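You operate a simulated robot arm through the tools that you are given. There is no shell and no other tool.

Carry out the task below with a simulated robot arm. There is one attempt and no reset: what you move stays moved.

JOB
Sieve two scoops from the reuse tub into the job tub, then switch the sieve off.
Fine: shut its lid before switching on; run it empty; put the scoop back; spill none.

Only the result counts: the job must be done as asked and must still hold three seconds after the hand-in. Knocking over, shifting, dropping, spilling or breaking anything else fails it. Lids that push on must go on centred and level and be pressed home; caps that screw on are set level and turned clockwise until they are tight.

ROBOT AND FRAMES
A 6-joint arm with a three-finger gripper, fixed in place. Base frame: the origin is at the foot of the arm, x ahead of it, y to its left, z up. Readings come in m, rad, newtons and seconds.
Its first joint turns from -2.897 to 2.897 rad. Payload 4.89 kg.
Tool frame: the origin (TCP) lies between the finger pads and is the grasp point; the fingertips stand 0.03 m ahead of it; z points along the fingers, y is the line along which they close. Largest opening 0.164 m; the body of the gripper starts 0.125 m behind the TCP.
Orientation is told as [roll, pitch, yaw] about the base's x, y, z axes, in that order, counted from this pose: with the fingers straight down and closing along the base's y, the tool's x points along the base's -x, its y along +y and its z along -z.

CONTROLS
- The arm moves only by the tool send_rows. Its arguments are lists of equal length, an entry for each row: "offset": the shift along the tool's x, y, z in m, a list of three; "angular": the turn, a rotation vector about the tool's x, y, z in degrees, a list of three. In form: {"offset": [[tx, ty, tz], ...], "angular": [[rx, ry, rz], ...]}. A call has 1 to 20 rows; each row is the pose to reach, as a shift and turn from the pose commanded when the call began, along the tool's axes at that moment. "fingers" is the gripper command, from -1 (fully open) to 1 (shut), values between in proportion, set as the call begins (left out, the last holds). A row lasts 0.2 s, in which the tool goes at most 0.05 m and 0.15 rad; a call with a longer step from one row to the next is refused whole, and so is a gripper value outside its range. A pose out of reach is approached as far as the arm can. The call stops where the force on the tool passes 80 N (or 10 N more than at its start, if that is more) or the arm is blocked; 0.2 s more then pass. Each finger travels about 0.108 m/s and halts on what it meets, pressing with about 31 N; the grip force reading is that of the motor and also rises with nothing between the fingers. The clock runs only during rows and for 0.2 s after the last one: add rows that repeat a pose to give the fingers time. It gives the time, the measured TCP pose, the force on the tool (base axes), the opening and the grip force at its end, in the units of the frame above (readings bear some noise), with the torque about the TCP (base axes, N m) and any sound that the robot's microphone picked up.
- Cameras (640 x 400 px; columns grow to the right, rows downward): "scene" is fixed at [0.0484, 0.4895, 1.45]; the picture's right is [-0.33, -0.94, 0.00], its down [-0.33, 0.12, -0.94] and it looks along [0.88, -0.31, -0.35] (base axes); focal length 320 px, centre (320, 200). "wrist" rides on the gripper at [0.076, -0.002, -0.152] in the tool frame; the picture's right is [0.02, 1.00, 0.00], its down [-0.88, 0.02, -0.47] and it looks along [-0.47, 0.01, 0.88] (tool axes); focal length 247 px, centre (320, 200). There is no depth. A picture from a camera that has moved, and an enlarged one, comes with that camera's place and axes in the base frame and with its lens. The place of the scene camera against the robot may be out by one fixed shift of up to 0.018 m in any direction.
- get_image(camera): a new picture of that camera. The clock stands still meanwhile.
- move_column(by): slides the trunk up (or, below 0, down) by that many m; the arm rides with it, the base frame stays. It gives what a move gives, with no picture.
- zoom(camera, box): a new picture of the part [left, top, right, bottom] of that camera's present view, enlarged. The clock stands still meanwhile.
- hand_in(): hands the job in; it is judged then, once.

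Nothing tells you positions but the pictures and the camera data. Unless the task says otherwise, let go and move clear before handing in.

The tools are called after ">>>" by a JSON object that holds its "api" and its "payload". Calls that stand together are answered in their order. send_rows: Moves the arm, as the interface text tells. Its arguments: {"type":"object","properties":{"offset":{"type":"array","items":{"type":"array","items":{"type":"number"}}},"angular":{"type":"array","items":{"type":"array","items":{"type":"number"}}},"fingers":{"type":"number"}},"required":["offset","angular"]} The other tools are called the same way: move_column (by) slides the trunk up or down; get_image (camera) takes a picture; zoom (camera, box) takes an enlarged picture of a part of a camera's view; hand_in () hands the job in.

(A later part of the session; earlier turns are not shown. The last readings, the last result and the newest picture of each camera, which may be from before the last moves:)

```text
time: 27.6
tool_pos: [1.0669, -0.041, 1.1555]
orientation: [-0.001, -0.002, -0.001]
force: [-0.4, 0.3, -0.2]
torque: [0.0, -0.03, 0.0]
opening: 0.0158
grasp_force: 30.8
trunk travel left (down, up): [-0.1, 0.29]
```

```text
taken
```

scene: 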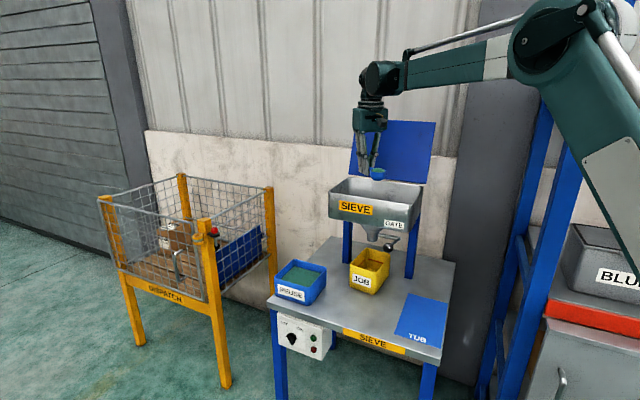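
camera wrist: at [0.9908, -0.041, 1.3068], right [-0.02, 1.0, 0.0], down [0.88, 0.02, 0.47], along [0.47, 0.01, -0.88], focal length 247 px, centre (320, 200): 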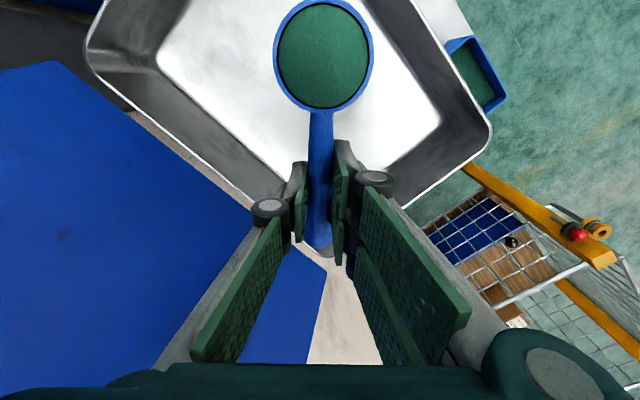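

The scoop is over the hopper with a margin on all sides. I'll pour by pitching the bowl down to about 92° about its own centre.

>>> {"api": "send_rows", "payload": {"offset": [[0.0016, 0, -0.0121], [0.0048, 0, -0.023], [0.0094, 0, -0.0332], [0.0154, 0, -0.0427], [0.0227, 0, -0.0513], [0.0311, 0, -0.0587], [0.0404, 0, -0.0651], [0.0506, 0, -0.0699], [0.0613, 0, -0.0734], [0.0723, 0, -0.0752], [0.0836, 0, -0.0756], [0.0892, 0, -0.0751], [0.0892, 0, -0.0751], [0.0892, 0, -0.0751], [0.0892, 0, -0.0751]], "angular": [[0, -8, 0], [0, -16, 0], [0, -24, 0], [0, -32, 0], [0, -40, 0], [0, -48, 0], [0, -56, 0], [0, -64, 0], [0, -72, 0], [0, -80, 0], [0, -88, 0], [0, -92, 0], [0, -92, 0], [0, -92, 0], [0, -92, 0]]}}

>>> {"api": "get_image", "payload": {"camera": "wrist"}}

>>> {"api": "zoom", "payload": {"camera": "scene", "box": [290, 100, 470, 300]}}

```text
time: 30.8
tool_pos: [0.9794, -0.0386, 1.2308]
orientation: [3.134, -1.535, -3.136]
force: [0.2, 0.3, -1.5]
torque: [-0.03, 0.05, 0.0]
opening: 0.0162
grasp_force: 31.3
out of reach, approached as far as the arm can: row 11, 12, 13, 14
trunk travel left (down, up): [-0.1, 0.29]
```

```text
taken
camera wrist: at [0.8291, -0.0399, 1.1477], right [0.0, 1.0, -0.02], down [-0.51, 0.02, 0.86], along [0.86, 0.01, 0.51], focal length 247 px, centre (320, 200)
```

wrist: 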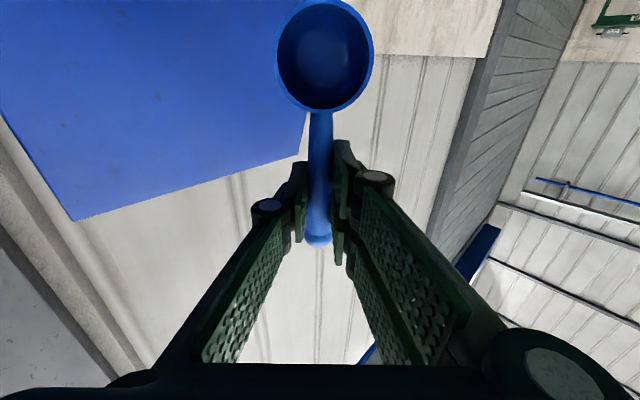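

```text
2.00 times, centred on (380, 200) of scene
camera zoom: at [0.0484, 0.4895, 1.45], right [-0.33, -0.94, 0.0], down [-0.33, 0.12, -0.94], along [0.88, -0.31, -0.35], focal length 639 px, centre (200, 200)
```

zoom: 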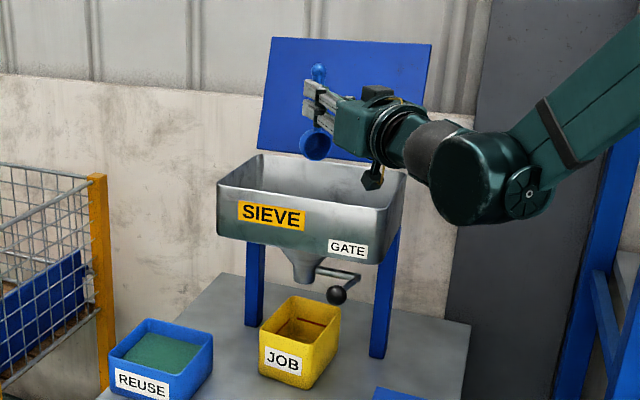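

The bowl emptied into the hopper with no spill visible. I'll level the scoop again by the reverse path and look into the hopper.

>>> {"api": "send_rows", "payload": {"offset": [[0, 0, 0.011], [0.0014, 0, 0.0223], [0.0045, 0, 0.0331], [0.009, 0, 0.0435], [0.0149, 0, 0.053], [0.0222, 0, 0.0617], [0.0305, 0, 0.0693], [0.0397, 0, 0.0757], [0.0499, 0, 0.0805], [0.0605, 0, 0.084], [0.0721, 0, 0.086], [0.0782, 0, 0.0865], [0.0782, 0, 0.0865]], "angular": [[0, 8, 0], [0, 16, 0], [0, 24, 0], [0, 32, 0], [0, 40, 0], [0, 48, 0], [0, 56, 0], [0, 64, 0], [0, 72, 0], [0, 80, 0], [0, 88, 0], [0, 92, 0], [0, 92, 0]]}}

>>> {"api": "get_image", "payload": {"camera": "wrist"}}

>>> {"api": "zoom", "payload": {"camera": "scene", "box": [300, 160, 460, 300]}}

```text
time: 33.6
tool_pos: [1.067, -0.0395, 1.1543]
orientation: [0.001, -0.001, 0.001]
force: [0.9, -0.3, -1.6]
torque: [-0.01, 0.09, 0.0]
opening: 0.0159
grasp_force: 31.5
out of reach, approached as far as the arm can: row 1, 2
trunk travel left (down, up): [-0.1, 0.29]
```

```text
taken
camera wrist: at [0.991, -0.04, 1.3064], right [-0.02, 1.0, 0.0], down [0.88, 0.02, 0.47], along [0.47, 0.01, -0.88], focal length 247 px, centre (320, 200)
```

wrist: 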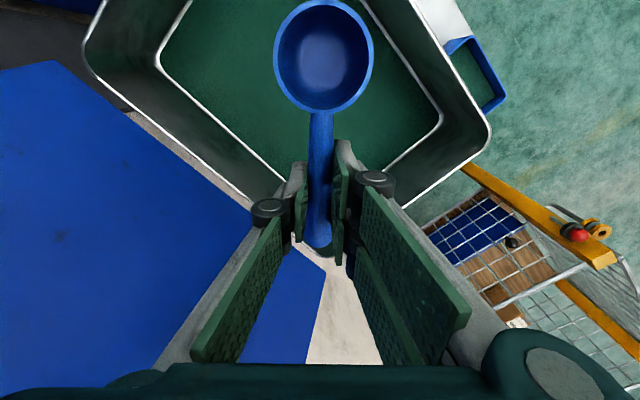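

```text
2.86 times, centred on (380, 230) of scene
camera zoom: at [0.0484, 0.4895, 1.45], right [-0.33, -0.94, 0.0], down [-0.33, 0.12, -0.94], along [0.88, -0.31, -0.35], focal length 914 px, centre (149, 114)
```

zoom: 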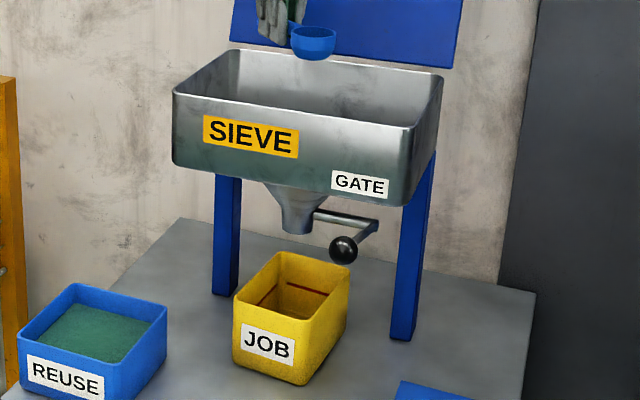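

The hopper floor is now covered green, nothing has fallen into the job tub, and the bench is clean. I'll go back for the second scoop along the same path.

>>> {"api": "send_rows", "payload": {"offset": [[0.016, 0.04, -0.011], [0.032, 0.08, -0.011], [0.048, 0.12, -0.011], [0.064, 0.16, -0.011], [0.08, 0.2, -0.011], [0.095, 0.24, -0.011], [0.108, 0.275, -0.011], [0.11, 0.28, 0.03], [0.112, 0.277, 0.07], [0.115, 0.274, 0.11], [0.118, 0.271, 0.15], [0.1184, 0.2705, 0.178], [0.1184, 0.2705, 0.178]], "angular": [[0, 0, 0], [0, 0, 0], [0, 0, 0], [0, 0, 0], [0, 0, 0], [0, 0, 0], [0, 0, 0], [0, 0, 0], [0, 0, 0], [0, 0, 0], [0, 0, 0], [0, 0, 0], [0, 0, 0]]}}

>>> {"api": "send_rows", "payload": {"offset": [[-0.015, 0, 0], [-0.03, 0, 0.005], [-0.045, 0, 0.01], [-0.06, 0, 0.02], [-0.075, 0, 0.03], [-0.09, -0.001, 0.04], [-0.105, -0.001, 0.05], [-0.116, -0.0015, 0.055], [-0.116, -0.0015, 0.055]], "angular": [[0, -7.5, 0], [0, -15, 0], [0, -22.5, 0], [0, -30, 0], [0, -37.5, 0], [0, -45, 0], [0, -52.5, 0], [0, -60, 0], [0, -60, 0]]}}

>>> {"api": "zoom", "payload": {"camera": "scene", "box": [280, 230, 350, 310]}}

```text
time: 36.4
tool_pos: [0.9502, 0.2303, 0.9777]
orientation: [-0.002, 0.0, 0.0]
force: [-0.2, 0.3, -0.8]
torque: [-0.01, -0.01, -0.04]
opening: 0.0158
grasp_force: 31.2
trunk travel left (down, up): [-0.1, 0.29]
```

```text
time: 38.4
tool_pos: [1.0658, 0.2302, 0.9225]
orientation: [0.0, -1.051, -0.001]
force: [1.0, 0.4, -0.3]
torque: [-0.01, 0.0, 0.01]
opening: 0.0158
grasp_force: 30.9
trunk travel left (down, up): [-0.1, 0.29]
```

```text
5.00 times, centred on (315, 270) of scene
camera zoom: at [0.0484, 0.4895, 1.45], right [-0.33, -0.94, 0.0], down [-0.33, 0.12, -0.94], along [0.88, -0.31, -0.35], focal length 1599 px, centre (345, -150)
```

zoom: 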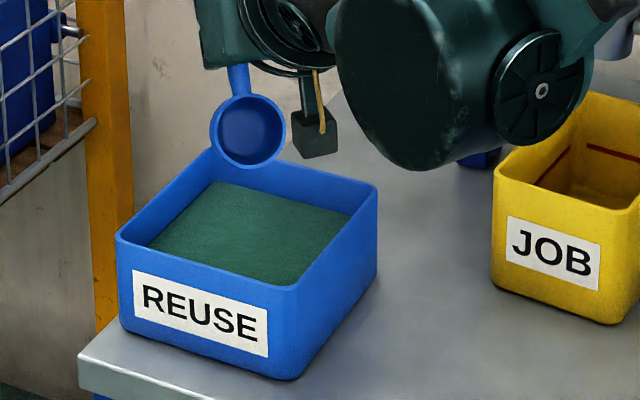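

Same hover pose and the powder is only slightly lower. I'll repeat the stroke 3 mm deeper, then lift and level as before.

>>> {"api": "send_rows", "payload": {"offset": [[0.0408, 0.001, 0.0282], [0.0604, 0.001, 0.0395], [0.0742, 0.001, 0.0475], [0.0849, 0.001, 0.0537], [0.094, 0.001, 0.0529], [0.1031, 0.001, 0.051], [0.1104, 0.001, 0.0504], [0.1145, 0.001, 0.0536], [0.112, 0.001, 0.0547], [0.112, 0.001, 0.0547]], "angular": [[0, 0, 0], [0, 0, 0], [0, 0, 0], [0, 0, 0], [0, 8, 0], [0, 16, 0], [0, 24, 0], [0, 32, 0], [0, 38, 0], [0, 38, 0]]}}

>>> {"api": "get_image", "payload": {"camera": "wrist"}}

```text
time: 40.6
tool_pos: [1.056, 0.2311, 0.799]
orientation: [-0.001, -0.383, 0.0]
force: [-0.4, -0.2, -0.9]
torque: [-0.03, -0.06, -0.03]
opening: 0.0161
grasp_force: 30.6
trunk travel left (down, up): [-0.1, 0.29]
```

```text
taken
camera wrist: at [0.9294, 0.2306, 0.9097], right [-0.02, 1.0, -0.01], down [0.64, 0.02, 0.77], along [0.77, 0.01, -0.64], focal length 247 px, centre (320, 200)
```

wrist: 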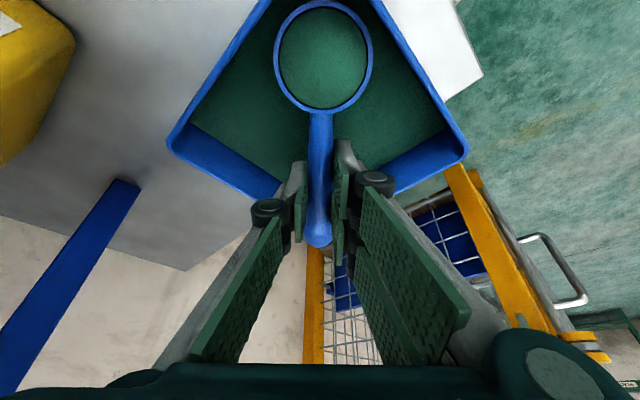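

The bowl is full again. I'll lift and level, then carry it up and over the hopper by the same path.

>>> {"api": "send_rows", "payload": {"offset": [[-0.0049, 0, -0.0106], [-0.0098, 0, -0.0213], [-0.0163, 0, -0.0333], [-0.0228, 0, -0.0452], [-0.0288, 0, -0.0567], [-0.0348, 0, -0.0681], [-0.036, 0, -0.0758], [-0.0371, 0, -0.0835], [-0.0371, 0, -0.0835], [-0.0371, 0, -0.0835]], "angular": [[0, 1, 0], [0, 2, 0], [0, 5, 0], [0, 8, 0], [0, 11.5, 0], [0, 15, 0], [0, 18.5, 0], [0, 22, 0], [0, 22, 0], [0, 22, 0]]}}

>>> {"api": "send_rows", "payload": {"offset": [[0.015, 0.005, -0.015], [0.035, 0.01, -0.035], [0.055, 0.01, -0.055], [0.075, 0.01, -0.08], [0.09, 0.01, -0.105], [0.1, 0.01, -0.135], [0.1, 0.01, -0.165], [0.1, 0.01, -0.195], [0.1, 0.01, -0.225], [0.1, 0.01, -0.255], [0.1, 0.01, -0.272], [0.1, 0.01, -0.277], [0.1, 0.01, -0.277]], "angular": [[0, 0, 0], [0, 0, 0], [0, 0, 0], [0, 0, 0], [0, 0, 0], [0, 0, 0], [0, 0, 0], [0, 0, 0], [0, 0, 0], [0, 0, 0], [0, 0, 0], [0, 0, 0], [0, 0, 0]]}}

>>> {"api": "get_image", "payload": {"camera": "wrist"}}

```text
time: 42.8
tool_pos: [1.0595, 0.2318, 0.8893]
orientation: [0.0, -0.003, 0.001]
force: [0.2, 0.5, -0.8]
torque: [-0.01, -0.06, -0.02]
opening: 0.016
grasp_force: 31.5
trunk travel left (down, up): [-0.1, 0.29]
```

```text
time: 45.6
tool_pos: [0.9601, 0.2411, 1.1672]
orientation: [-0.001, -0.002, -0.001]
force: [-0.2, 0.5, -1.8]
torque: [-0.04, -0.08, -0.05]
opening: 0.0161
grasp_force: 30.8
trunk travel left (down, up): [-0.1, 0.29]
```

```text
taken
camera wrist: at [0.8835, 0.2407, 1.318], right [-0.02, 1.0, 0.0], down [0.88, 0.02, 0.47], along [0.47, 0.01, -0.88], focal length 247 px, centre (320, 200)
```

wrist: 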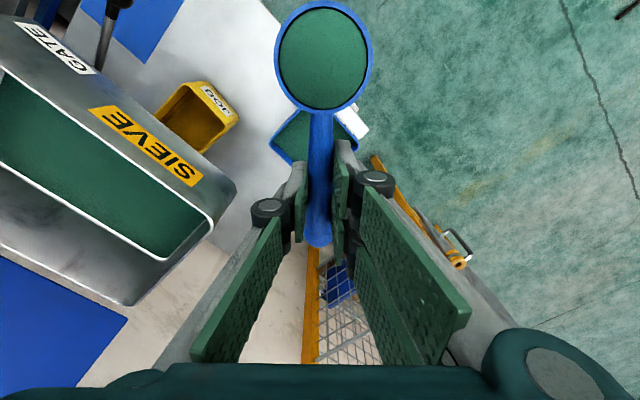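

The load is intact. I'll carry it over the hopper and pour.

>>> {"api": "send_rows", "payload": {"offset": [[-0.005, -0.012, 0], [-0.014, -0.035, 0], [-0.024, -0.062, 0], [-0.034, -0.09, 0.002], [-0.045, -0.118, 0.004], [-0.056, -0.146, 0.006], [-0.067, -0.174, 0.008], [-0.078, -0.202, 0.01], [-0.088, -0.23, 0.011], [-0.098, -0.256, 0.011], [-0.105, -0.273, 0.011], [-0.108, -0.28, 0.011], [-0.108, -0.28, 0.011]], "angular": [[0, 0, 0], [0, 0, 0], [0, 0, 0], [0, 0, 0], [0, 0, 0], [0, 0, 0], [0, 0, 0], [0, 0, 0], [0, 0, 0], [0, 0, 0], [0, 0, 0], [0, 0, 0], [0, 0, 0]]}}

>>> {"api": "send_rows", "payload": {"offset": [[0.0016, 0, -0.0121], [0.0048, 0, -0.023], [0.0094, 0, -0.0332], [0.0154, 0, -0.0427], [0.0227, 0, -0.0513], [0.0311, 0, -0.0587], [0.0404, 0, -0.0651], [0.0506, 0, -0.0699], [0.0613, 0, -0.0734], [0.0723, 0, -0.0752], [0.0836, 0, -0.0756], [0.0836, 0, -0.0756], [0.0836, 0, -0.0756], [0.0836, 0, -0.0756]], "angular": [[0, -8, 0], [0, -16, 0], [0, -24, 0], [0, -32, 0], [0, -40, 0], [0, -48, 0], [0, -56, 0], [0, -64, 0], [0, -72, 0], [0, -80, 0], [0, -88, 0], [0, -88, 0], [0, -88, 0], [0, -88, 0]]}}

>>> {"api": "get_image", "payload": {"camera": "wrist"}}

>>> {"api": "get_image", "payload": {"camera": "scene"}}

```text
time: 48.4
tool_pos: [1.0665, -0.0396, 1.1543]
orientation: [-0.001, -0.003, -0.001]
force: [0.5, -0.5, -2.0]
torque: [0.02, -0.05, 0.02]
opening: 0.016
grasp_force: 31.3
trunk travel left (down, up): [-0.1, 0.29]
```

```text
time: 51.4
tool_pos: [0.9828, -0.041, 1.2314]
orientation: [0.0, -1.537, -0.002]
force: [-0.7, 0.9, -0.7]
torque: [0.0, -0.01, -0.04]
opening: 0.0162
grasp_force: 30.5
out of reach, approached as far as the arm can: row 11
trunk travel left (down, up): [-0.1, 0.29]
```

```text
taken
camera wrist: at [0.8294, -0.0403, 1.1583], right [0.0, 1.0, -0.02], down [-0.44, 0.02, 0.9], along [0.9, 0.01, 0.44], focal length 247 px, centre (320, 200)
```

wrist: 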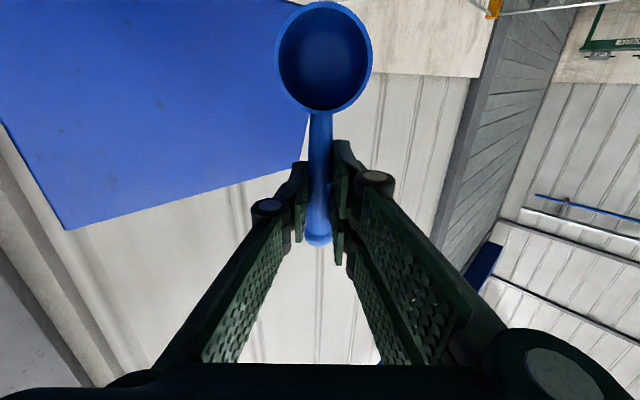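

```text
taken
```

scene: 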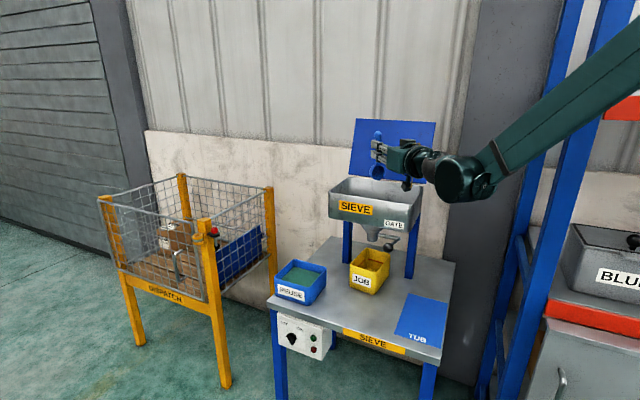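

The second scoop is poured. I'll level the scoop, check the hopper, and head back to put it down at its home spot.

>>> {"api": "send_rows", "payload": {"offset": [[0, 0, 0.0113], [0.0014, 0, 0.0224], [0.0045, 0, 0.0332], [0.009, 0, 0.0435], [0.0151, 0, 0.0531], [0.0222, 0, 0.0617], [0.0305, 0, 0.0693], [0.0398, 0, 0.0756], [0.0498, 0, 0.0806], [0.0606, 0, 0.0842], [0.0727, 0, 0.0862], [0.0727, 0, 0.0862]], "angular": [[0, 8, 0], [0, 16, 0], [0, 24, 0], [0, 32, 0], [0, 40, 0], [0, 48, 0], [0, 56, 0], [0, 64, 0], [0, 72, 0], [0, 80, 0], [0, 88, 0], [0, 88, 0]]}}

>>> {"api": "get_image", "payload": {"camera": "wrist"}}

>>> {"api": "send_rows", "payload": {"offset": [[0.016, 0.04, -0.011], [0.032, 0.08, -0.011], [0.048, 0.12, -0.011], [0.064, 0.16, -0.011], [0.08, 0.2, -0.011], [0.095, 0.24, -0.011], [0.108, 0.275, -0.011], [0.12, 0.28, 0.02], [0.14, 0.275, 0.055], [0.16, 0.267, 0.09], [0.18, 0.258, 0.125], [0.2, 0.25, 0.155], [0.2109, 0.243, 0.155], [0.2109, 0.243, 0.155]], "angular": [[0, 0, 0], [0, 0, 0], [0, 0, 0], [0, 0, 0], [0, 0, 0], [0, 0, 0], [0, 0, 0], [0, 0, -7], [0, 0, -14], [0, 0, -21], [0, 0, -28], [0, 0, -35], [0, 0, -42.8], [0, 0, -42.8]]}}

>>> {"api": "get_image", "payload": {"camera": "wrist"}}

>>> {"api": "get_image", "payload": {"camera": "scene"}}

```text
time: 54.0
tool_pos: [1.0671, -0.0377, 1.1539]
orientation: [0.0, 0.0, 0.0]
force: [0.9, -1.3, -1.3]
torque: [0.03, 0.11, -0.01]
opening: 0.0164
grasp_force: 31.1
out of reach, approached as far as the arm can: row 1
trunk travel left (down, up): [-0.1, 0.29]
```

```text
taken
camera wrist: at [0.9906, -0.0388, 1.3062], right [-0.02, 1.0, 0.0], down [0.88, 0.02, 0.47], along [0.47, 0.01, -0.88], focal length 247 px, centre (320, 200)
```

wrist: 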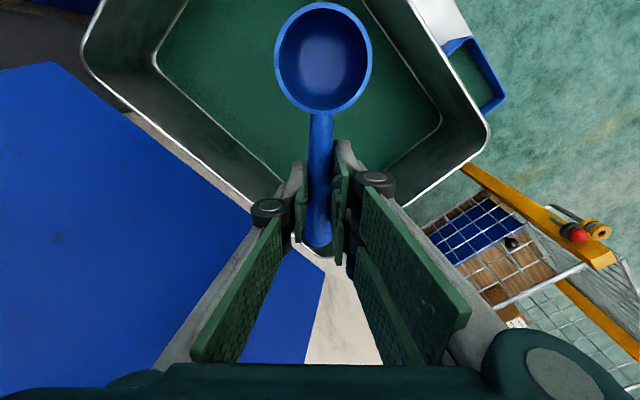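

```text
time: 57.0
tool_pos: [0.8545, 0.202, 1.0013]
orientation: [-0.001, -0.001, 0.747]
force: [-0.3, 0.7, -0.6]
torque: [0.01, 0.01, -0.02]
opening: 0.0161
grasp_force: 30.5
trunk travel left (down, up): [-0.1, 0.29]
```

```text
taken
camera wrist: at [0.7998, 0.1496, 1.1515], right [-0.7, 0.72, 0.0], down [0.63, 0.61, 0.47], along [0.34, 0.33, -0.88], focal length 247 px, centre (320, 200)
```

wrist: 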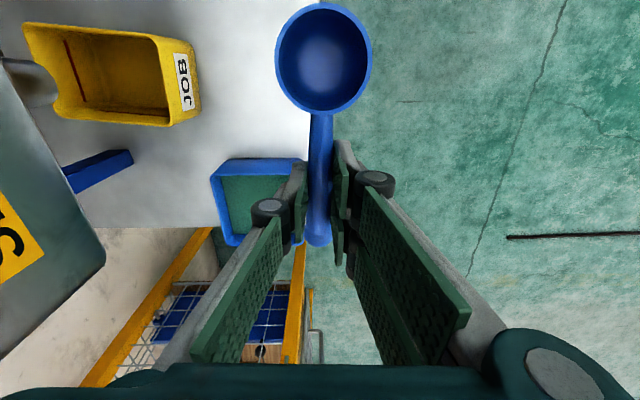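

```text
taken
```

scene: 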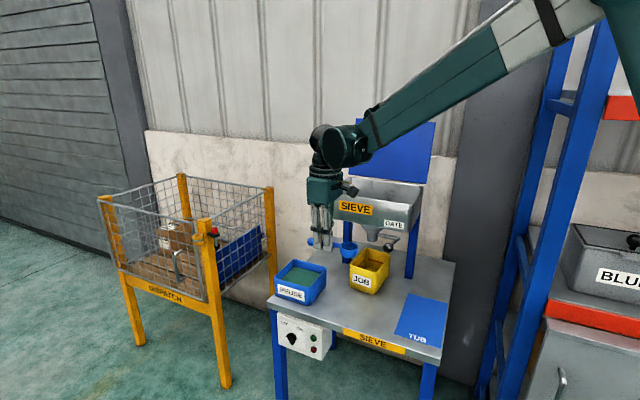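

Both scoops are in the hopper. I'll lower the scoop to its original spot.

>>> {"api": "send_rows", "payload": {"offset": [[0, -0.03, 0.03], [0, -0.06, 0.06], [0, -0.06, 0.1], [0, -0.06, 0.14], [0, -0.06, 0.18], [0, -0.06, 0.22], [0, -0.06, 0.245], [0, -0.06, 0.257], [0, -0.06, 0.263], [0, -0.06, 0.263]], "angular": [[0, 0, 0], [0, 0, 0], [0, 0, 0], [0, 0, 0], [0, 0, 0], [0, 0, 0], [0, 0, 0], [0, 0, 0], [0, 0, 0], [0, 0, 0]]}}

>>> {"api": "send_rows", "payload": {"offset": [[0, 0, 0.002], [0, 0, 0.004], [0, 0, 0.006], [0, 0, 0.0075], [0, 0, 0.0075]], "angular": [[0, 0, 0], [0, 0, 0], [0, 0, 0], [0, 0, 0], [0, 0, 0]]}}

>>> {"api": "get_image", "payload": {"camera": "wrist"}}

>>> {"api": "zoom", "payload": {"camera": "scene", "box": [300, 270, 370, 320]}}

```text
time: 59.2
tool_pos: [0.8975, 0.158, 0.737]
orientation: [-0.001, -0.001, 0.746]
force: [-0.1, 0.4, -1.2]
torque: [0.02, -0.02, 0.0]
opening: 0.0161
grasp_force: 30.6
trunk travel left (down, up): [-0.1, 0.29]
```

```text
time: 60.4
tool_pos: [0.8971, 0.1592, 0.7308]
orientation: [-0.001, -0.001, 0.747]
force: [5.8, 4.6, 29.2]
torque: [0.11, -0.14, -0.05]
opening: 0.016
grasp_force: 30.7
trunk travel left (down, up): [-0.1, 0.29]
```

```text
taken
camera wrist: at [0.842, 0.1073, 0.8824], right [-0.69, 0.72, 0.0], down [0.63, 0.61, 0.48], along [0.34, 0.33, -0.88], focal length 247 px, centre (320, 200)
```

wrist: 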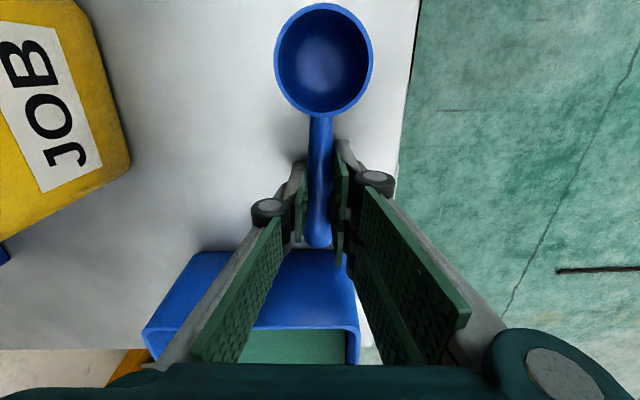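

```text
8.00 times, centred on (335, 295) of scene
camera zoom: at [0.0484, 0.4895, 1.45], right [-0.33, -0.94, 0.0], down [-0.33, 0.12, -0.94], along [0.88, -0.31, -0.35], focal length 2558 px, centre (200, -560)
```

zoom: 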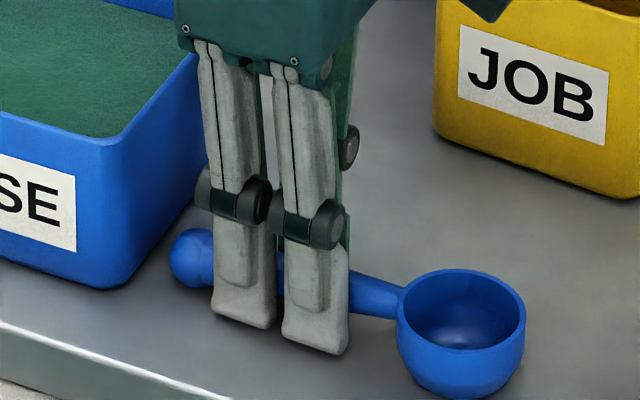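

The scoop is back on the bench at its original spot. I'll open the fingers to about 0.057 and rise straight up.

>>> {"api": "send_rows", "payload": {"offset": [[0, 0, 0], [0, 0, 0], [0, 0, 0], [0, 0, 0]], "angular": [[0, 0, 0], [0, 0, 0], [0, 0, 0], [0, 0, 0]], "fingers": 0.3}}

>>> {"api": "send_rows", "payload": {"offset": [[0, 0, -0.02], [0, 0, -0.05], [0, 0, -0.09], [0, 0.02, -0.13], [0, 0.05, -0.17], [0, 0.08, -0.21], [0, 0.08, -0.21]], "angular": [[0, 0, 0], [0, 0, 0], [0, 0, 0], [0, 0, 0], [0, 0, 0], [0, 0, 0], [0, 0, 0]]}}

>>> {"api": "get_image", "payload": {"camera": "wrist"}}

>>> {"api": "zoom", "payload": {"camera": "scene", "box": [260, 230, 420, 330]}}

```text
time: 61.4
tool_pos: [0.8981, 0.1594, 0.7298]
orientation: [-0.002, -0.001, 0.746]
force: [-0.5, 0.0, 0.0]
torque: [-0.01, 0.02, 0.01]
opening: 0.0575
grasp_force: 0.1
trunk travel left (down, up): [-0.1, 0.29]
```

```text
time: 63.0
tool_pos: [0.8431, 0.2175, 0.9391]
orientation: [-0.001, -0.002, 0.746]
force: [0.2, 0.1, -0.2]
torque: [0.0, -0.04, -0.02]
opening: 0.0574
grasp_force: 0.1
trunk travel left (down, up): [-0.1, 0.29]
```

```text
taken
camera wrist: at [0.7895, 0.1654, 1.0913], right [-0.69, 0.72, 0.0], down [0.63, 0.61, 0.47], along [0.34, 0.33, -0.88], focal length 247 px, centre (320, 200)
```

wrist: 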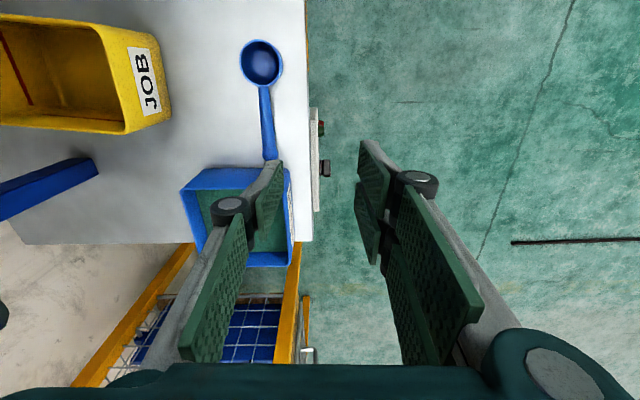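

```text
4.00 times, centred on (340, 280) of scene
camera zoom: at [0.0484, 0.4895, 1.45], right [-0.33, -0.94, 0.0], down [-0.33, 0.12, -0.94], along [0.88, -0.31, -0.35], focal length 1279 px, centre (240, -120)
```

zoom: 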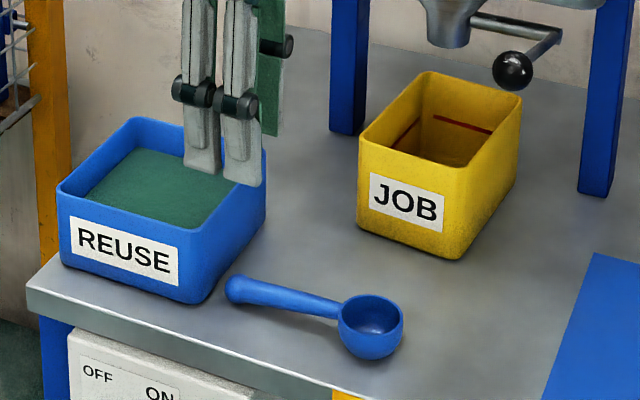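

The scoop is back exactly where it was. Next I'll study the lid, hinge and gate before closing the lid.

>>> {"api": "zoom", "payload": {"camera": "scene", "box": [360, 215, 420, 260]}}

>>> {"api": "zoom", "payload": {"camera": "scene", "box": [320, 160, 440, 220]}}

>>> {"api": "zoom", "payload": {"camera": "scene", "box": [340, 105, 450, 195]}}

```text
8.89 times, centred on (390, 238) of scene
camera zoom: at [0.0484, 0.4895, 1.45], right [-0.33, -0.94, 0.0], down [-0.33, 0.12, -0.94], along [0.88, -0.31, -0.35], focal length 2842 px, centre (-302, -133)
```

zoom: 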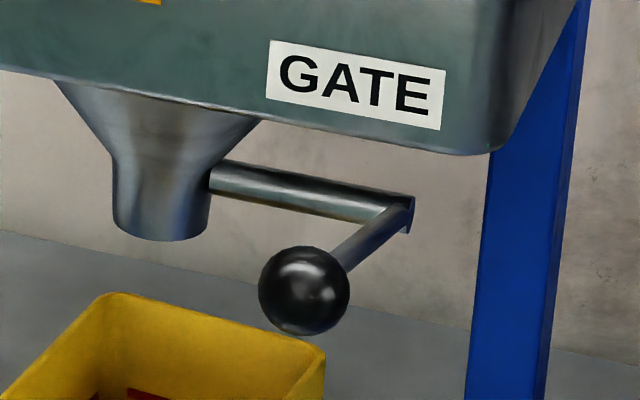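

```text
5.33 times, centred on (380, 190) of scene
camera zoom: at [0.0484, 0.4895, 1.45], right [-0.33, -0.94, 0.0], down [-0.33, 0.12, -0.94], along [0.88, -0.31, -0.35], focal length 1705 px, centre (0, 253)
```

zoom: 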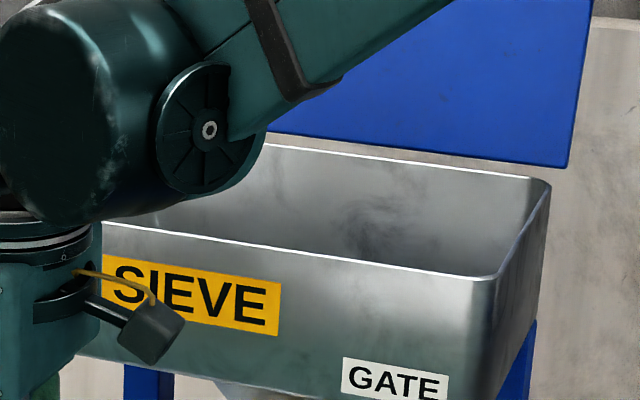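

```text
4.44 times, centred on (395, 150) of scene
camera zoom: at [0.0484, 0.4895, 1.45], right [-0.33, -0.94, 0.0], down [-0.33, 0.12, -0.94], along [0.88, -0.31, -0.35], focal length 1421 px, centre (-13, 422)
```

zoom: 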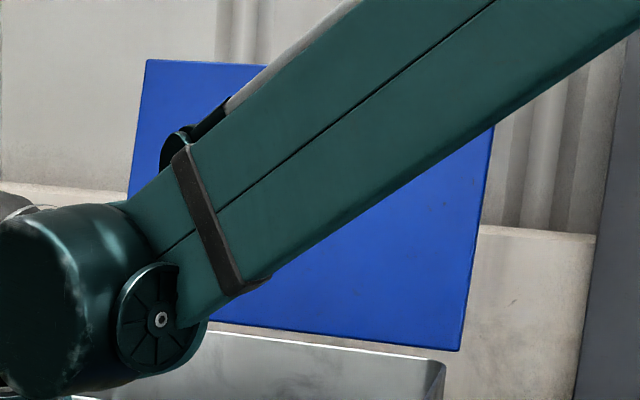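

The gate crank points level to the front and powder stays on the sieve for now. I'll raise the trunk again and view the lid's free edge from above.

>>> {"api": "move_column", "payload": {"by": 0.2}}

>>> {"api": "send_rows", "payload": {"offset": [[0, 0, -0.05], [0, 0, -0.1], [0, 0, -0.15], [0, -0.01, -0.2], [0.01, -0.03, -0.24], [0.025, -0.06, -0.27], [0.04, -0.1, -0.28], [0.055, -0.14, -0.28], [0.07, -0.18, -0.28], [0.085, -0.22, -0.28], [0.1, -0.25, -0.28], [0.1, -0.25, -0.28]], "angular": [[0, 0, 0], [0, 0, 0], [0, 0, 0], [0, 0, 0], [0, 0, 0], [0, 0, 0], [0, 0, 0], [0, 0, 0], [0, 0, 0], [0, 0, 0], [0, 0, -2.2], [0, 0, -2.2]]}}

>>> {"api": "get_image", "payload": {"camera": "wrist"}}

>>> {"api": "get_image", "payload": {"camera": "scene"}}

```text
time: 65.1
tool_pos: [0.8443, 0.2169, 1.1399]
orientation: [-0.001, -0.001, 0.748]
force: [0.1, -0.2, -0.1]
torque: [0.01, -0.04, 0.0]
opening: 0.0574
grasp_force: 0.2
trunk travel left (down, up): [-0.3, 0.09]
```

```text
refused: row 4 steps farther than a row can; nothing moved
```

```text
taken
camera wrist: at [0.7898, 0.1652, 1.2907], right [-0.69, 0.72, 0.0], down [0.63, 0.61, 0.47], along [0.34, 0.33, -0.88], focal length 247 px, centre (320, 200)
```

wrist: 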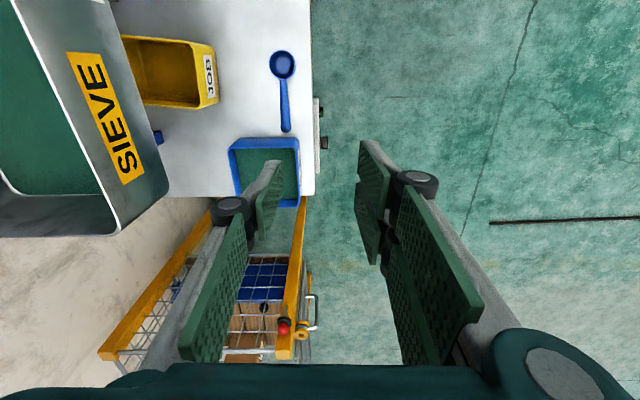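

```text
taken
```

scene: 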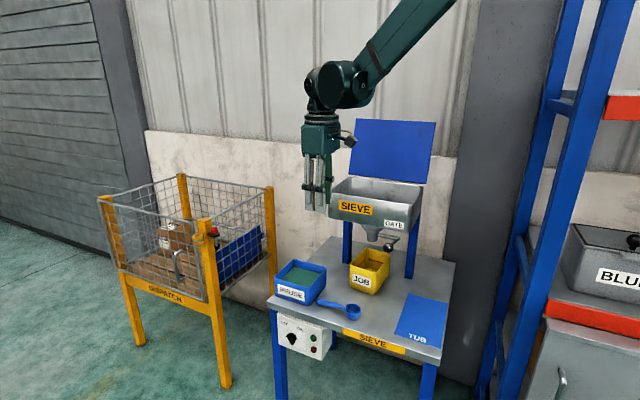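

One row was too long and the call was refused; nothing moved. I'll resend it with smaller steps.

>>> {"api": "send_rows", "payload": {"offset": [[0, 0, -0.045], [0, 0, -0.09], [0, 0, -0.135], [0, 0, -0.18], [0.005, -0.015, -0.22], [0.015, -0.04, -0.25], [0.03, -0.07, -0.275], [0.043, -0.11, -0.28], [0.056, -0.15, -0.28], [0.07, -0.19, -0.28], [0.085, -0.225, -0.28], [0.1, -0.25, -0.28], [0.1, -0.25, -0.28]], "angular": [[0, 0, 0], [0, 0, 0], [0, 0, 0], [0, 0, 0], [0, 0, 0], [0, 0, 0], [0, 0, 0], [0, 0, 0], [0, 0, 0], [0, 0, 0], [0, 0, 0], [0, 0, -2.2], [0, 0, -2.2]]}}

>>> {"api": "get_image", "payload": {"camera": "wrist"}}

>>> {"api": "get_image", "payload": {"camera": "scene"}}

```text
time: 67.9
tool_pos: [0.9416, -0.0342, 1.4221]
orientation: [-0.002, -0.002, 0.785]
force: [0.1, -1.1, 0.1]
torque: [0.13, 0.04, 0.0]
opening: 0.0575
grasp_force: 0.1
trunk travel left (down, up): [-0.3, 0.09]
```

```text
taken
camera wrist: at [0.888, -0.0898, 1.573], right [-0.72, 0.69, 0.0], down [0.61, 0.64, 0.47], along [0.33, 0.34, -0.88], focal length 247 px, centre (320, 200)
```

wrist: 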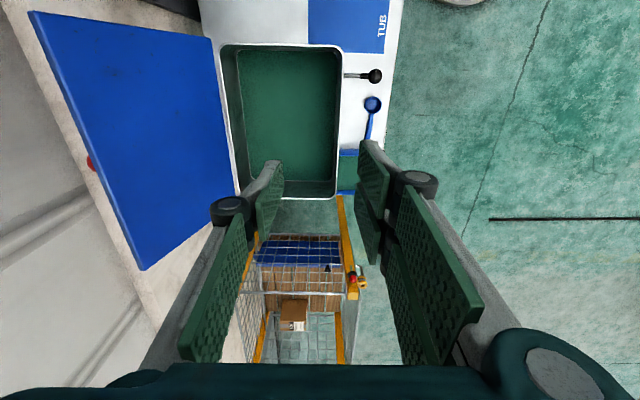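

```text
taken
```

scene: 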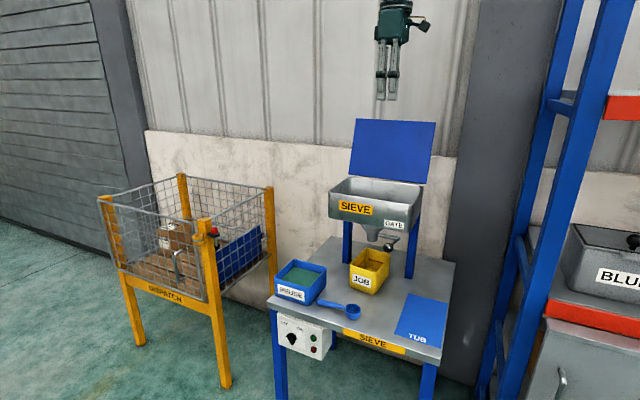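

This gives a clear top view of the lid with a red knob at its free edge. I'll zoom in on it.

>>> {"api": "zoom", "payload": {"camera": "wrist", "box": [20, 0, 250, 280]}}

>>> {"api": "zoom", "payload": {"camera": "wrist", "box": [60, 130, 130, 190]}}

>>> {"api": "zoom", "payload": {"camera": "wrist", "box": [210, 30, 400, 210]}}

```text
1.43 times, centred on (135, 140) of wrist
camera zoom: at [0.888, -0.0898, 1.573], right [-0.72, 0.69, 0.0], down [0.61, 0.64, 0.47], along [0.33, 0.34, -0.88], focal length 353 px, centre (584, 286)
```

zoom: 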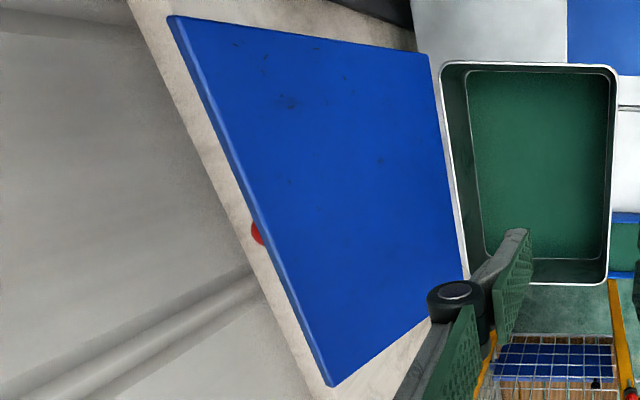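

```text
6.67 times, centred on (95, 160) of wrist
camera zoom: at [0.888, -0.0898, 1.573], right [-0.72, 0.69, 0.0], down [0.61, 0.64, 0.47], along [0.33, 0.34, -0.88], focal length 1646 px, centre (1820, 467)
```

zoom: 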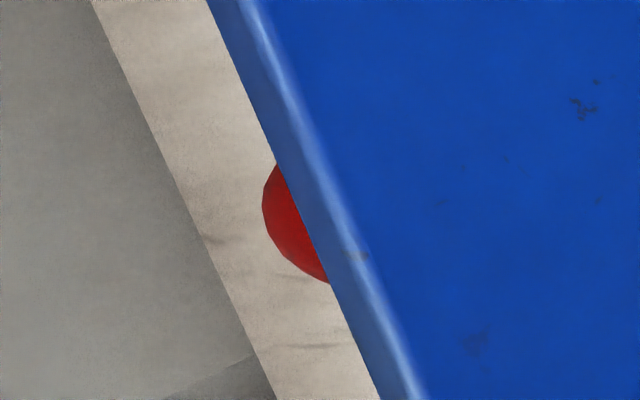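

```text
2.22 times, centred on (305, 120) of wrist
camera zoom: at [0.888, -0.0898, 1.573], right [-0.72, 0.69, 0.0], down [0.61, 0.64, 0.47], along [0.33, 0.34, -0.88], focal length 549 px, centre (353, 378)
```

zoom: 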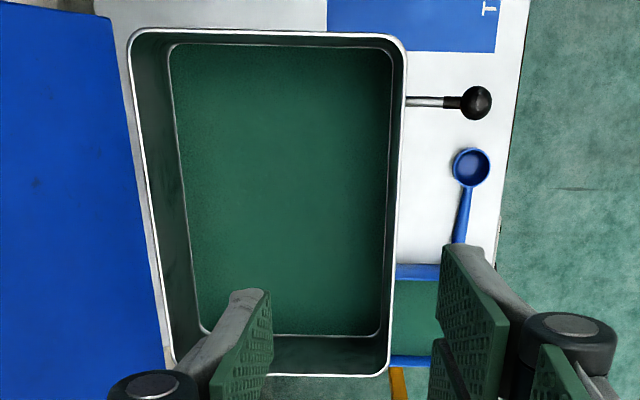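

The lid leans back about 21°, with its top edge at bench-frame n≈-0.946, z≈1.305 and the hinge near n≈-0.865, z≈1.10. I'll straddle its free edge with open fingers at l=0.60, away from the knob, and guide it over. First I go above it to test reach.

>>> {"api": "send_rows", "payload": {"offset": [[0.006, -0.037, 0], [0.012, -0.074, 0], [0.018, -0.111, 0], [0.024, -0.148, 0.005], [0.03, -0.185, 0.01], [0.036, -0.222, 0.015], [0.0425, -0.2573, 0.019], [0.0425, -0.2573, 0.019]], "angular": [[0, 0, 0], [0, 0, 0], [0, 0, 0], [0, 0, 0], [0, 0, 0], [0, 0, 0], [0, 0, 0], [0, 0, 0]], "fingers": 0.0}}

>>> {"api": "get_image", "payload": {"camera": "wrist"}}

>>> {"api": "get_image", "payload": {"camera": "scene"}}

```text
time: 69.7
tool_pos: [1.0955, -0.2469, 1.4009]
orientation: [-0.001, -0.001, 0.783]
force: [1.6, -1.8, -1.9]
torque: [0.23, 0.16, 0.0]
opening: 0.0821
grasp_force: 0.0
trunk travel left (down, up): [-0.3, 0.09]
```

```text
taken
camera wrist: at [1.0424, -0.3003, 1.5514], right [-0.72, 0.69, 0.0], down [0.61, 0.64, 0.47], along [0.33, 0.34, -0.88], focal length 247 px, centre (320, 200)
```

wrist: 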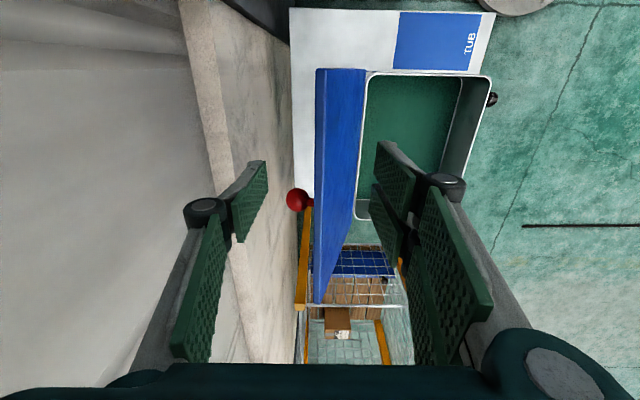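

```text
taken
```

scene: 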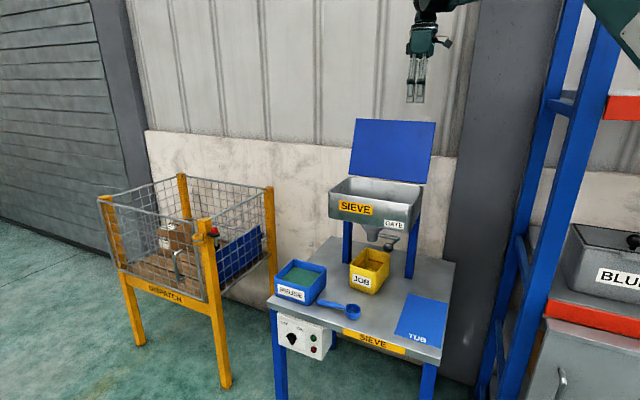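

The lid's top edge sits centred between the fingers and it is within reach. I'll lower to straddle it by about 4.5 cm.

>>> {"api": "send_rows", "payload": {"offset": [[0, 0, 0.03], [0, 0, 0.06], [0, 0, 0.085], [0, 0, 0.105], [0, 0, 0.105]], "angular": [[0, 0, 0], [0, 0, 0], [0, 0, 0], [0, 0, 0], [0, 0, 0]]}}

>>> {"api": "get_image", "payload": {"camera": "wrist"}}

>>> {"api": "zoom", "payload": {"camera": "scene", "box": [330, 60, 470, 210]}}

```text
time: 70.9
tool_pos: [1.0913, -0.2449, 1.2954]
orientation: [-0.002, -0.003, 0.785]
force: [-0.4, 0.4, -0.5]
torque: [0.01, 0.05, 0.0]
opening: 0.0819
grasp_force: 0.1
trunk travel left (down, up): [-0.3, 0.09]
```

```text
taken
camera wrist: at [1.0394, -0.2993, 1.4467], right [-0.72, 0.69, 0.0], down [0.61, 0.64, 0.47], along [0.33, 0.34, -0.88], focal length 247 px, centre (320, 200)
```

wrist: 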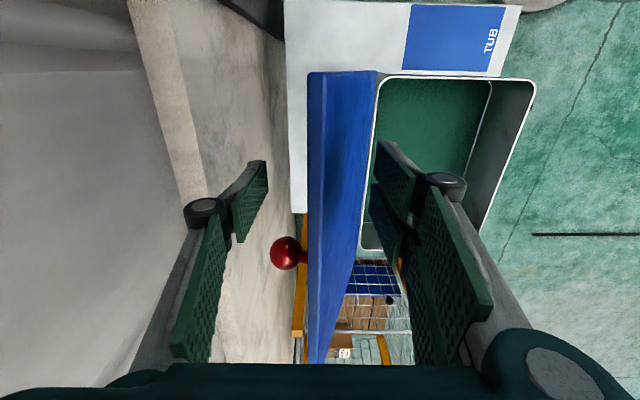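

```text
2.67 times, centred on (400, 135) of scene
camera zoom: at [0.0484, 0.4895, 1.45], right [-0.33, -0.94, 0.0], down [-0.33, 0.12, -0.94], along [0.88, -0.31, -0.35], focal length 853 px, centre (107, 373)
```

zoom: 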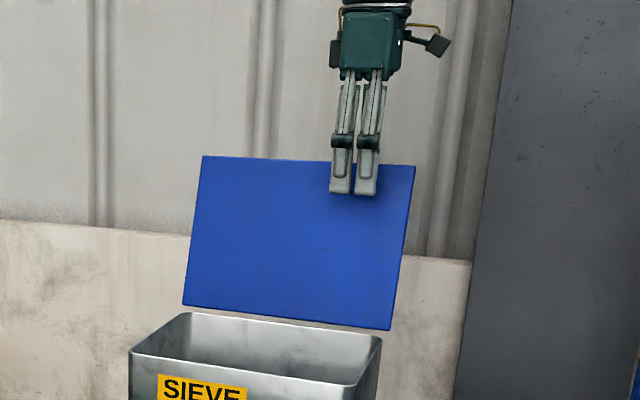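

The fingers straddle the lid cleanly. I'll draw forward to bring the lid past vertical.

>>> {"api": "send_rows", "payload": {"offset": [[0, 0.02, 0], [0, 0.04, 0], [0, 0.06, 0], [0, 0.08, 0], [0, 0.1, 0], [0, 0.115, 0], [0, 0.115, 0], [0, 0.115, 0]], "angular": [[0, 0, 0], [0, 0, 0], [0, 0, 0], [0, 0, 0], [0, 0, 0], [0, 0, 0], [0, 0, 0], [0, 0, 0]]}}

>>> {"api": "get_image", "payload": {"camera": "wrist"}}

>>> {"api": "zoom", "payload": {"camera": "scene", "box": [330, 60, 470, 210]}}

```text
time: 72.7
tool_pos: [1.0118, -0.1629, 1.2957]
orientation: [-0.001, -0.002, 0.785]
force: [0.1, 0.6, -0.2]
torque: [-0.03, -0.05, 0.0]
opening: 0.0823
grasp_force: 0.2
trunk travel left (down, up): [-0.3, 0.09]
```

```text
taken
camera wrist: at [0.9584, -0.2187, 1.4466], right [-0.72, 0.69, 0.0], down [0.61, 0.64, 0.47], along [0.33, 0.34, -0.88], focal length 247 px, centre (320, 200)
```

wrist: 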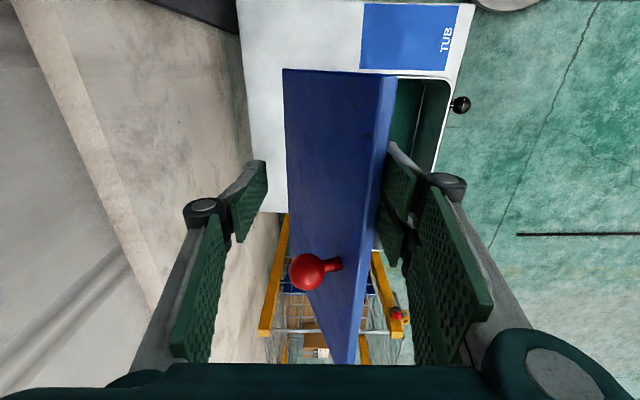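

```text
2.67 times, centred on (400, 135) of scene
camera zoom: at [0.0484, 0.4895, 1.45], right [-0.33, -0.94, 0.0], down [-0.33, 0.12, -0.94], along [0.88, -0.31, -0.35], focal length 853 px, centre (107, 373)
```

zoom: 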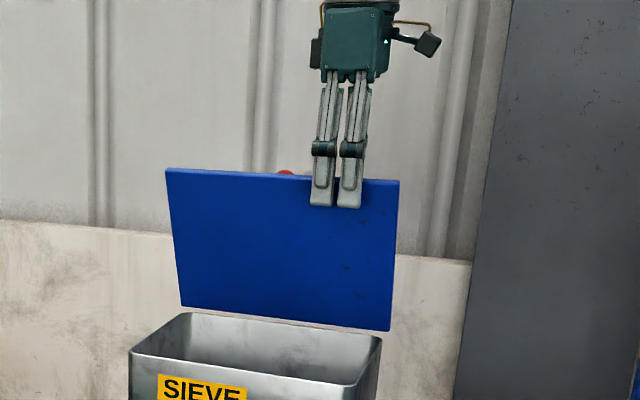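

The lid is past vertical and resting on the front finger. I'll lower it along its arc.

>>> {"api": "send_rows", "payload": {"offset": [[0, 0.015, 0.006], [0, 0.03, 0.014], [0, 0.043, 0.023], [0, 0.055, 0.035], [0, 0.066, 0.047], [0, 0.0755, 0.059], [0, 0.085, 0.073], [0, 0.092, 0.087], [0, 0.092, 0.087]], "angular": [[0, 0, 0], [0, 0, 0], [0, 0, 0], [0, 0, 0], [0, 0, 0], [0, 0, 0], [0, 0, 0], [0, 0, 0], [0, 0, 0]]}}

>>> {"api": "get_image", "payload": {"camera": "wrist"}}

>>> {"api": "zoom", "payload": {"camera": "scene", "box": [310, 80, 450, 230]}}

```text
time: 74.7
tool_pos: [0.9459, -0.0995, 1.208]
orientation: [-0.002, -0.001, 0.785]
force: [-4.4, 4.2, 3.0]
torque: [0.02, -0.05, 0.1]
opening: 0.0852
grasp_force: 3.5
trunk travel left (down, up): [-0.3, 0.09]
```

```text
taken
camera wrist: at [0.8929, -0.1541, 1.3599], right [-0.72, 0.69, 0.0], down [0.61, 0.64, 0.47], along [0.33, 0.34, -0.88], focal length 247 px, centre (320, 200)
```

wrist: 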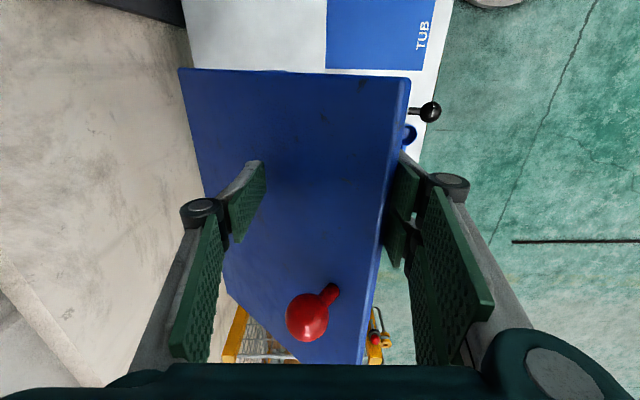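

```text
2.67 times, centred on (380, 155) of scene
camera zoom: at [0.0484, 0.4895, 1.45], right [-0.33, -0.94, 0.0], down [-0.33, 0.12, -0.94], along [0.88, -0.31, -0.35], focal length 853 px, centre (160, 320)
```

zoom: 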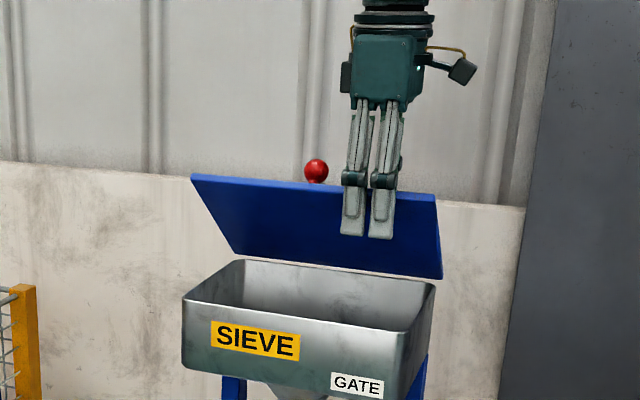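

The lid is at about 50° and its free edge rests against the front finger, with the rear fingertip lightly on top. I'll rise a little to free it, then keep moving forward so the edge slides down.

>>> {"api": "send_rows", "payload": {"offset": [[0, 0.004, -0.012], [0, 0.012, -0.012], [0, 0.02, -0.01], [0, 0.028, -0.004], [0, 0.034, 0.002], [0, 0.034, 0.004], [0, 0.034, 0.004]], "angular": [[0, 0, 0], [0, 0, 0], [0, 0, 0], [0, 0, 0], [0, 0, 0], [0, 0, 0], [0, 0, 0]]}}

>>> {"api": "get_image", "payload": {"camera": "wrist"}}

>>> {"api": "zoom", "payload": {"camera": "scene", "box": [310, 80, 450, 230]}}

```text
time: 76.3
tool_pos: [0.923, -0.0763, 1.2054]
orientation: [0.001, -0.002, 0.784]
force: [0.7, -0.3, -0.2]
torque: [0.0, -0.02, 0.02]
opening: 0.0818
grasp_force: 0.0
trunk travel left (down, up): [-0.3, 0.09]
```

```text
taken
camera wrist: at [0.8701, -0.1301, 1.356], right [-0.72, 0.69, 0.0], down [0.61, 0.64, 0.47], along [0.33, 0.34, -0.88], focal length 247 px, centre (320, 200)
```

wrist: 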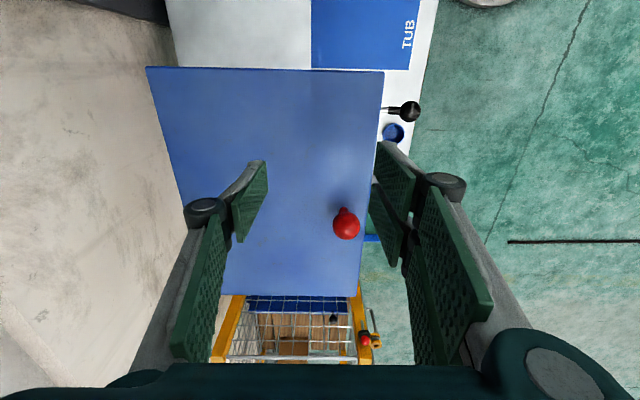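

```text
2.67 times, centred on (380, 155) of scene
camera zoom: at [0.0484, 0.4895, 1.45], right [-0.33, -0.94, 0.0], down [-0.33, 0.12, -0.94], along [0.88, -0.31, -0.35], focal length 853 px, centre (160, 320)
```

zoom: 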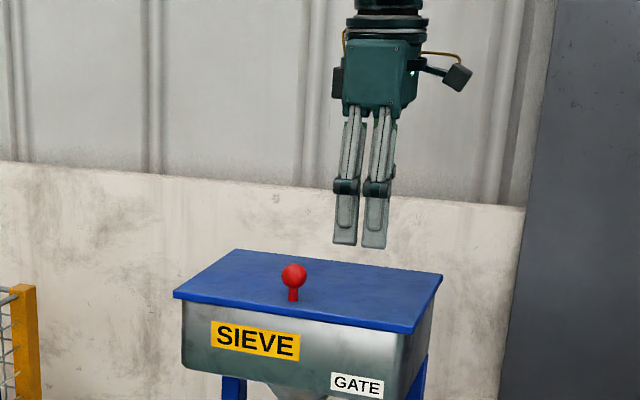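

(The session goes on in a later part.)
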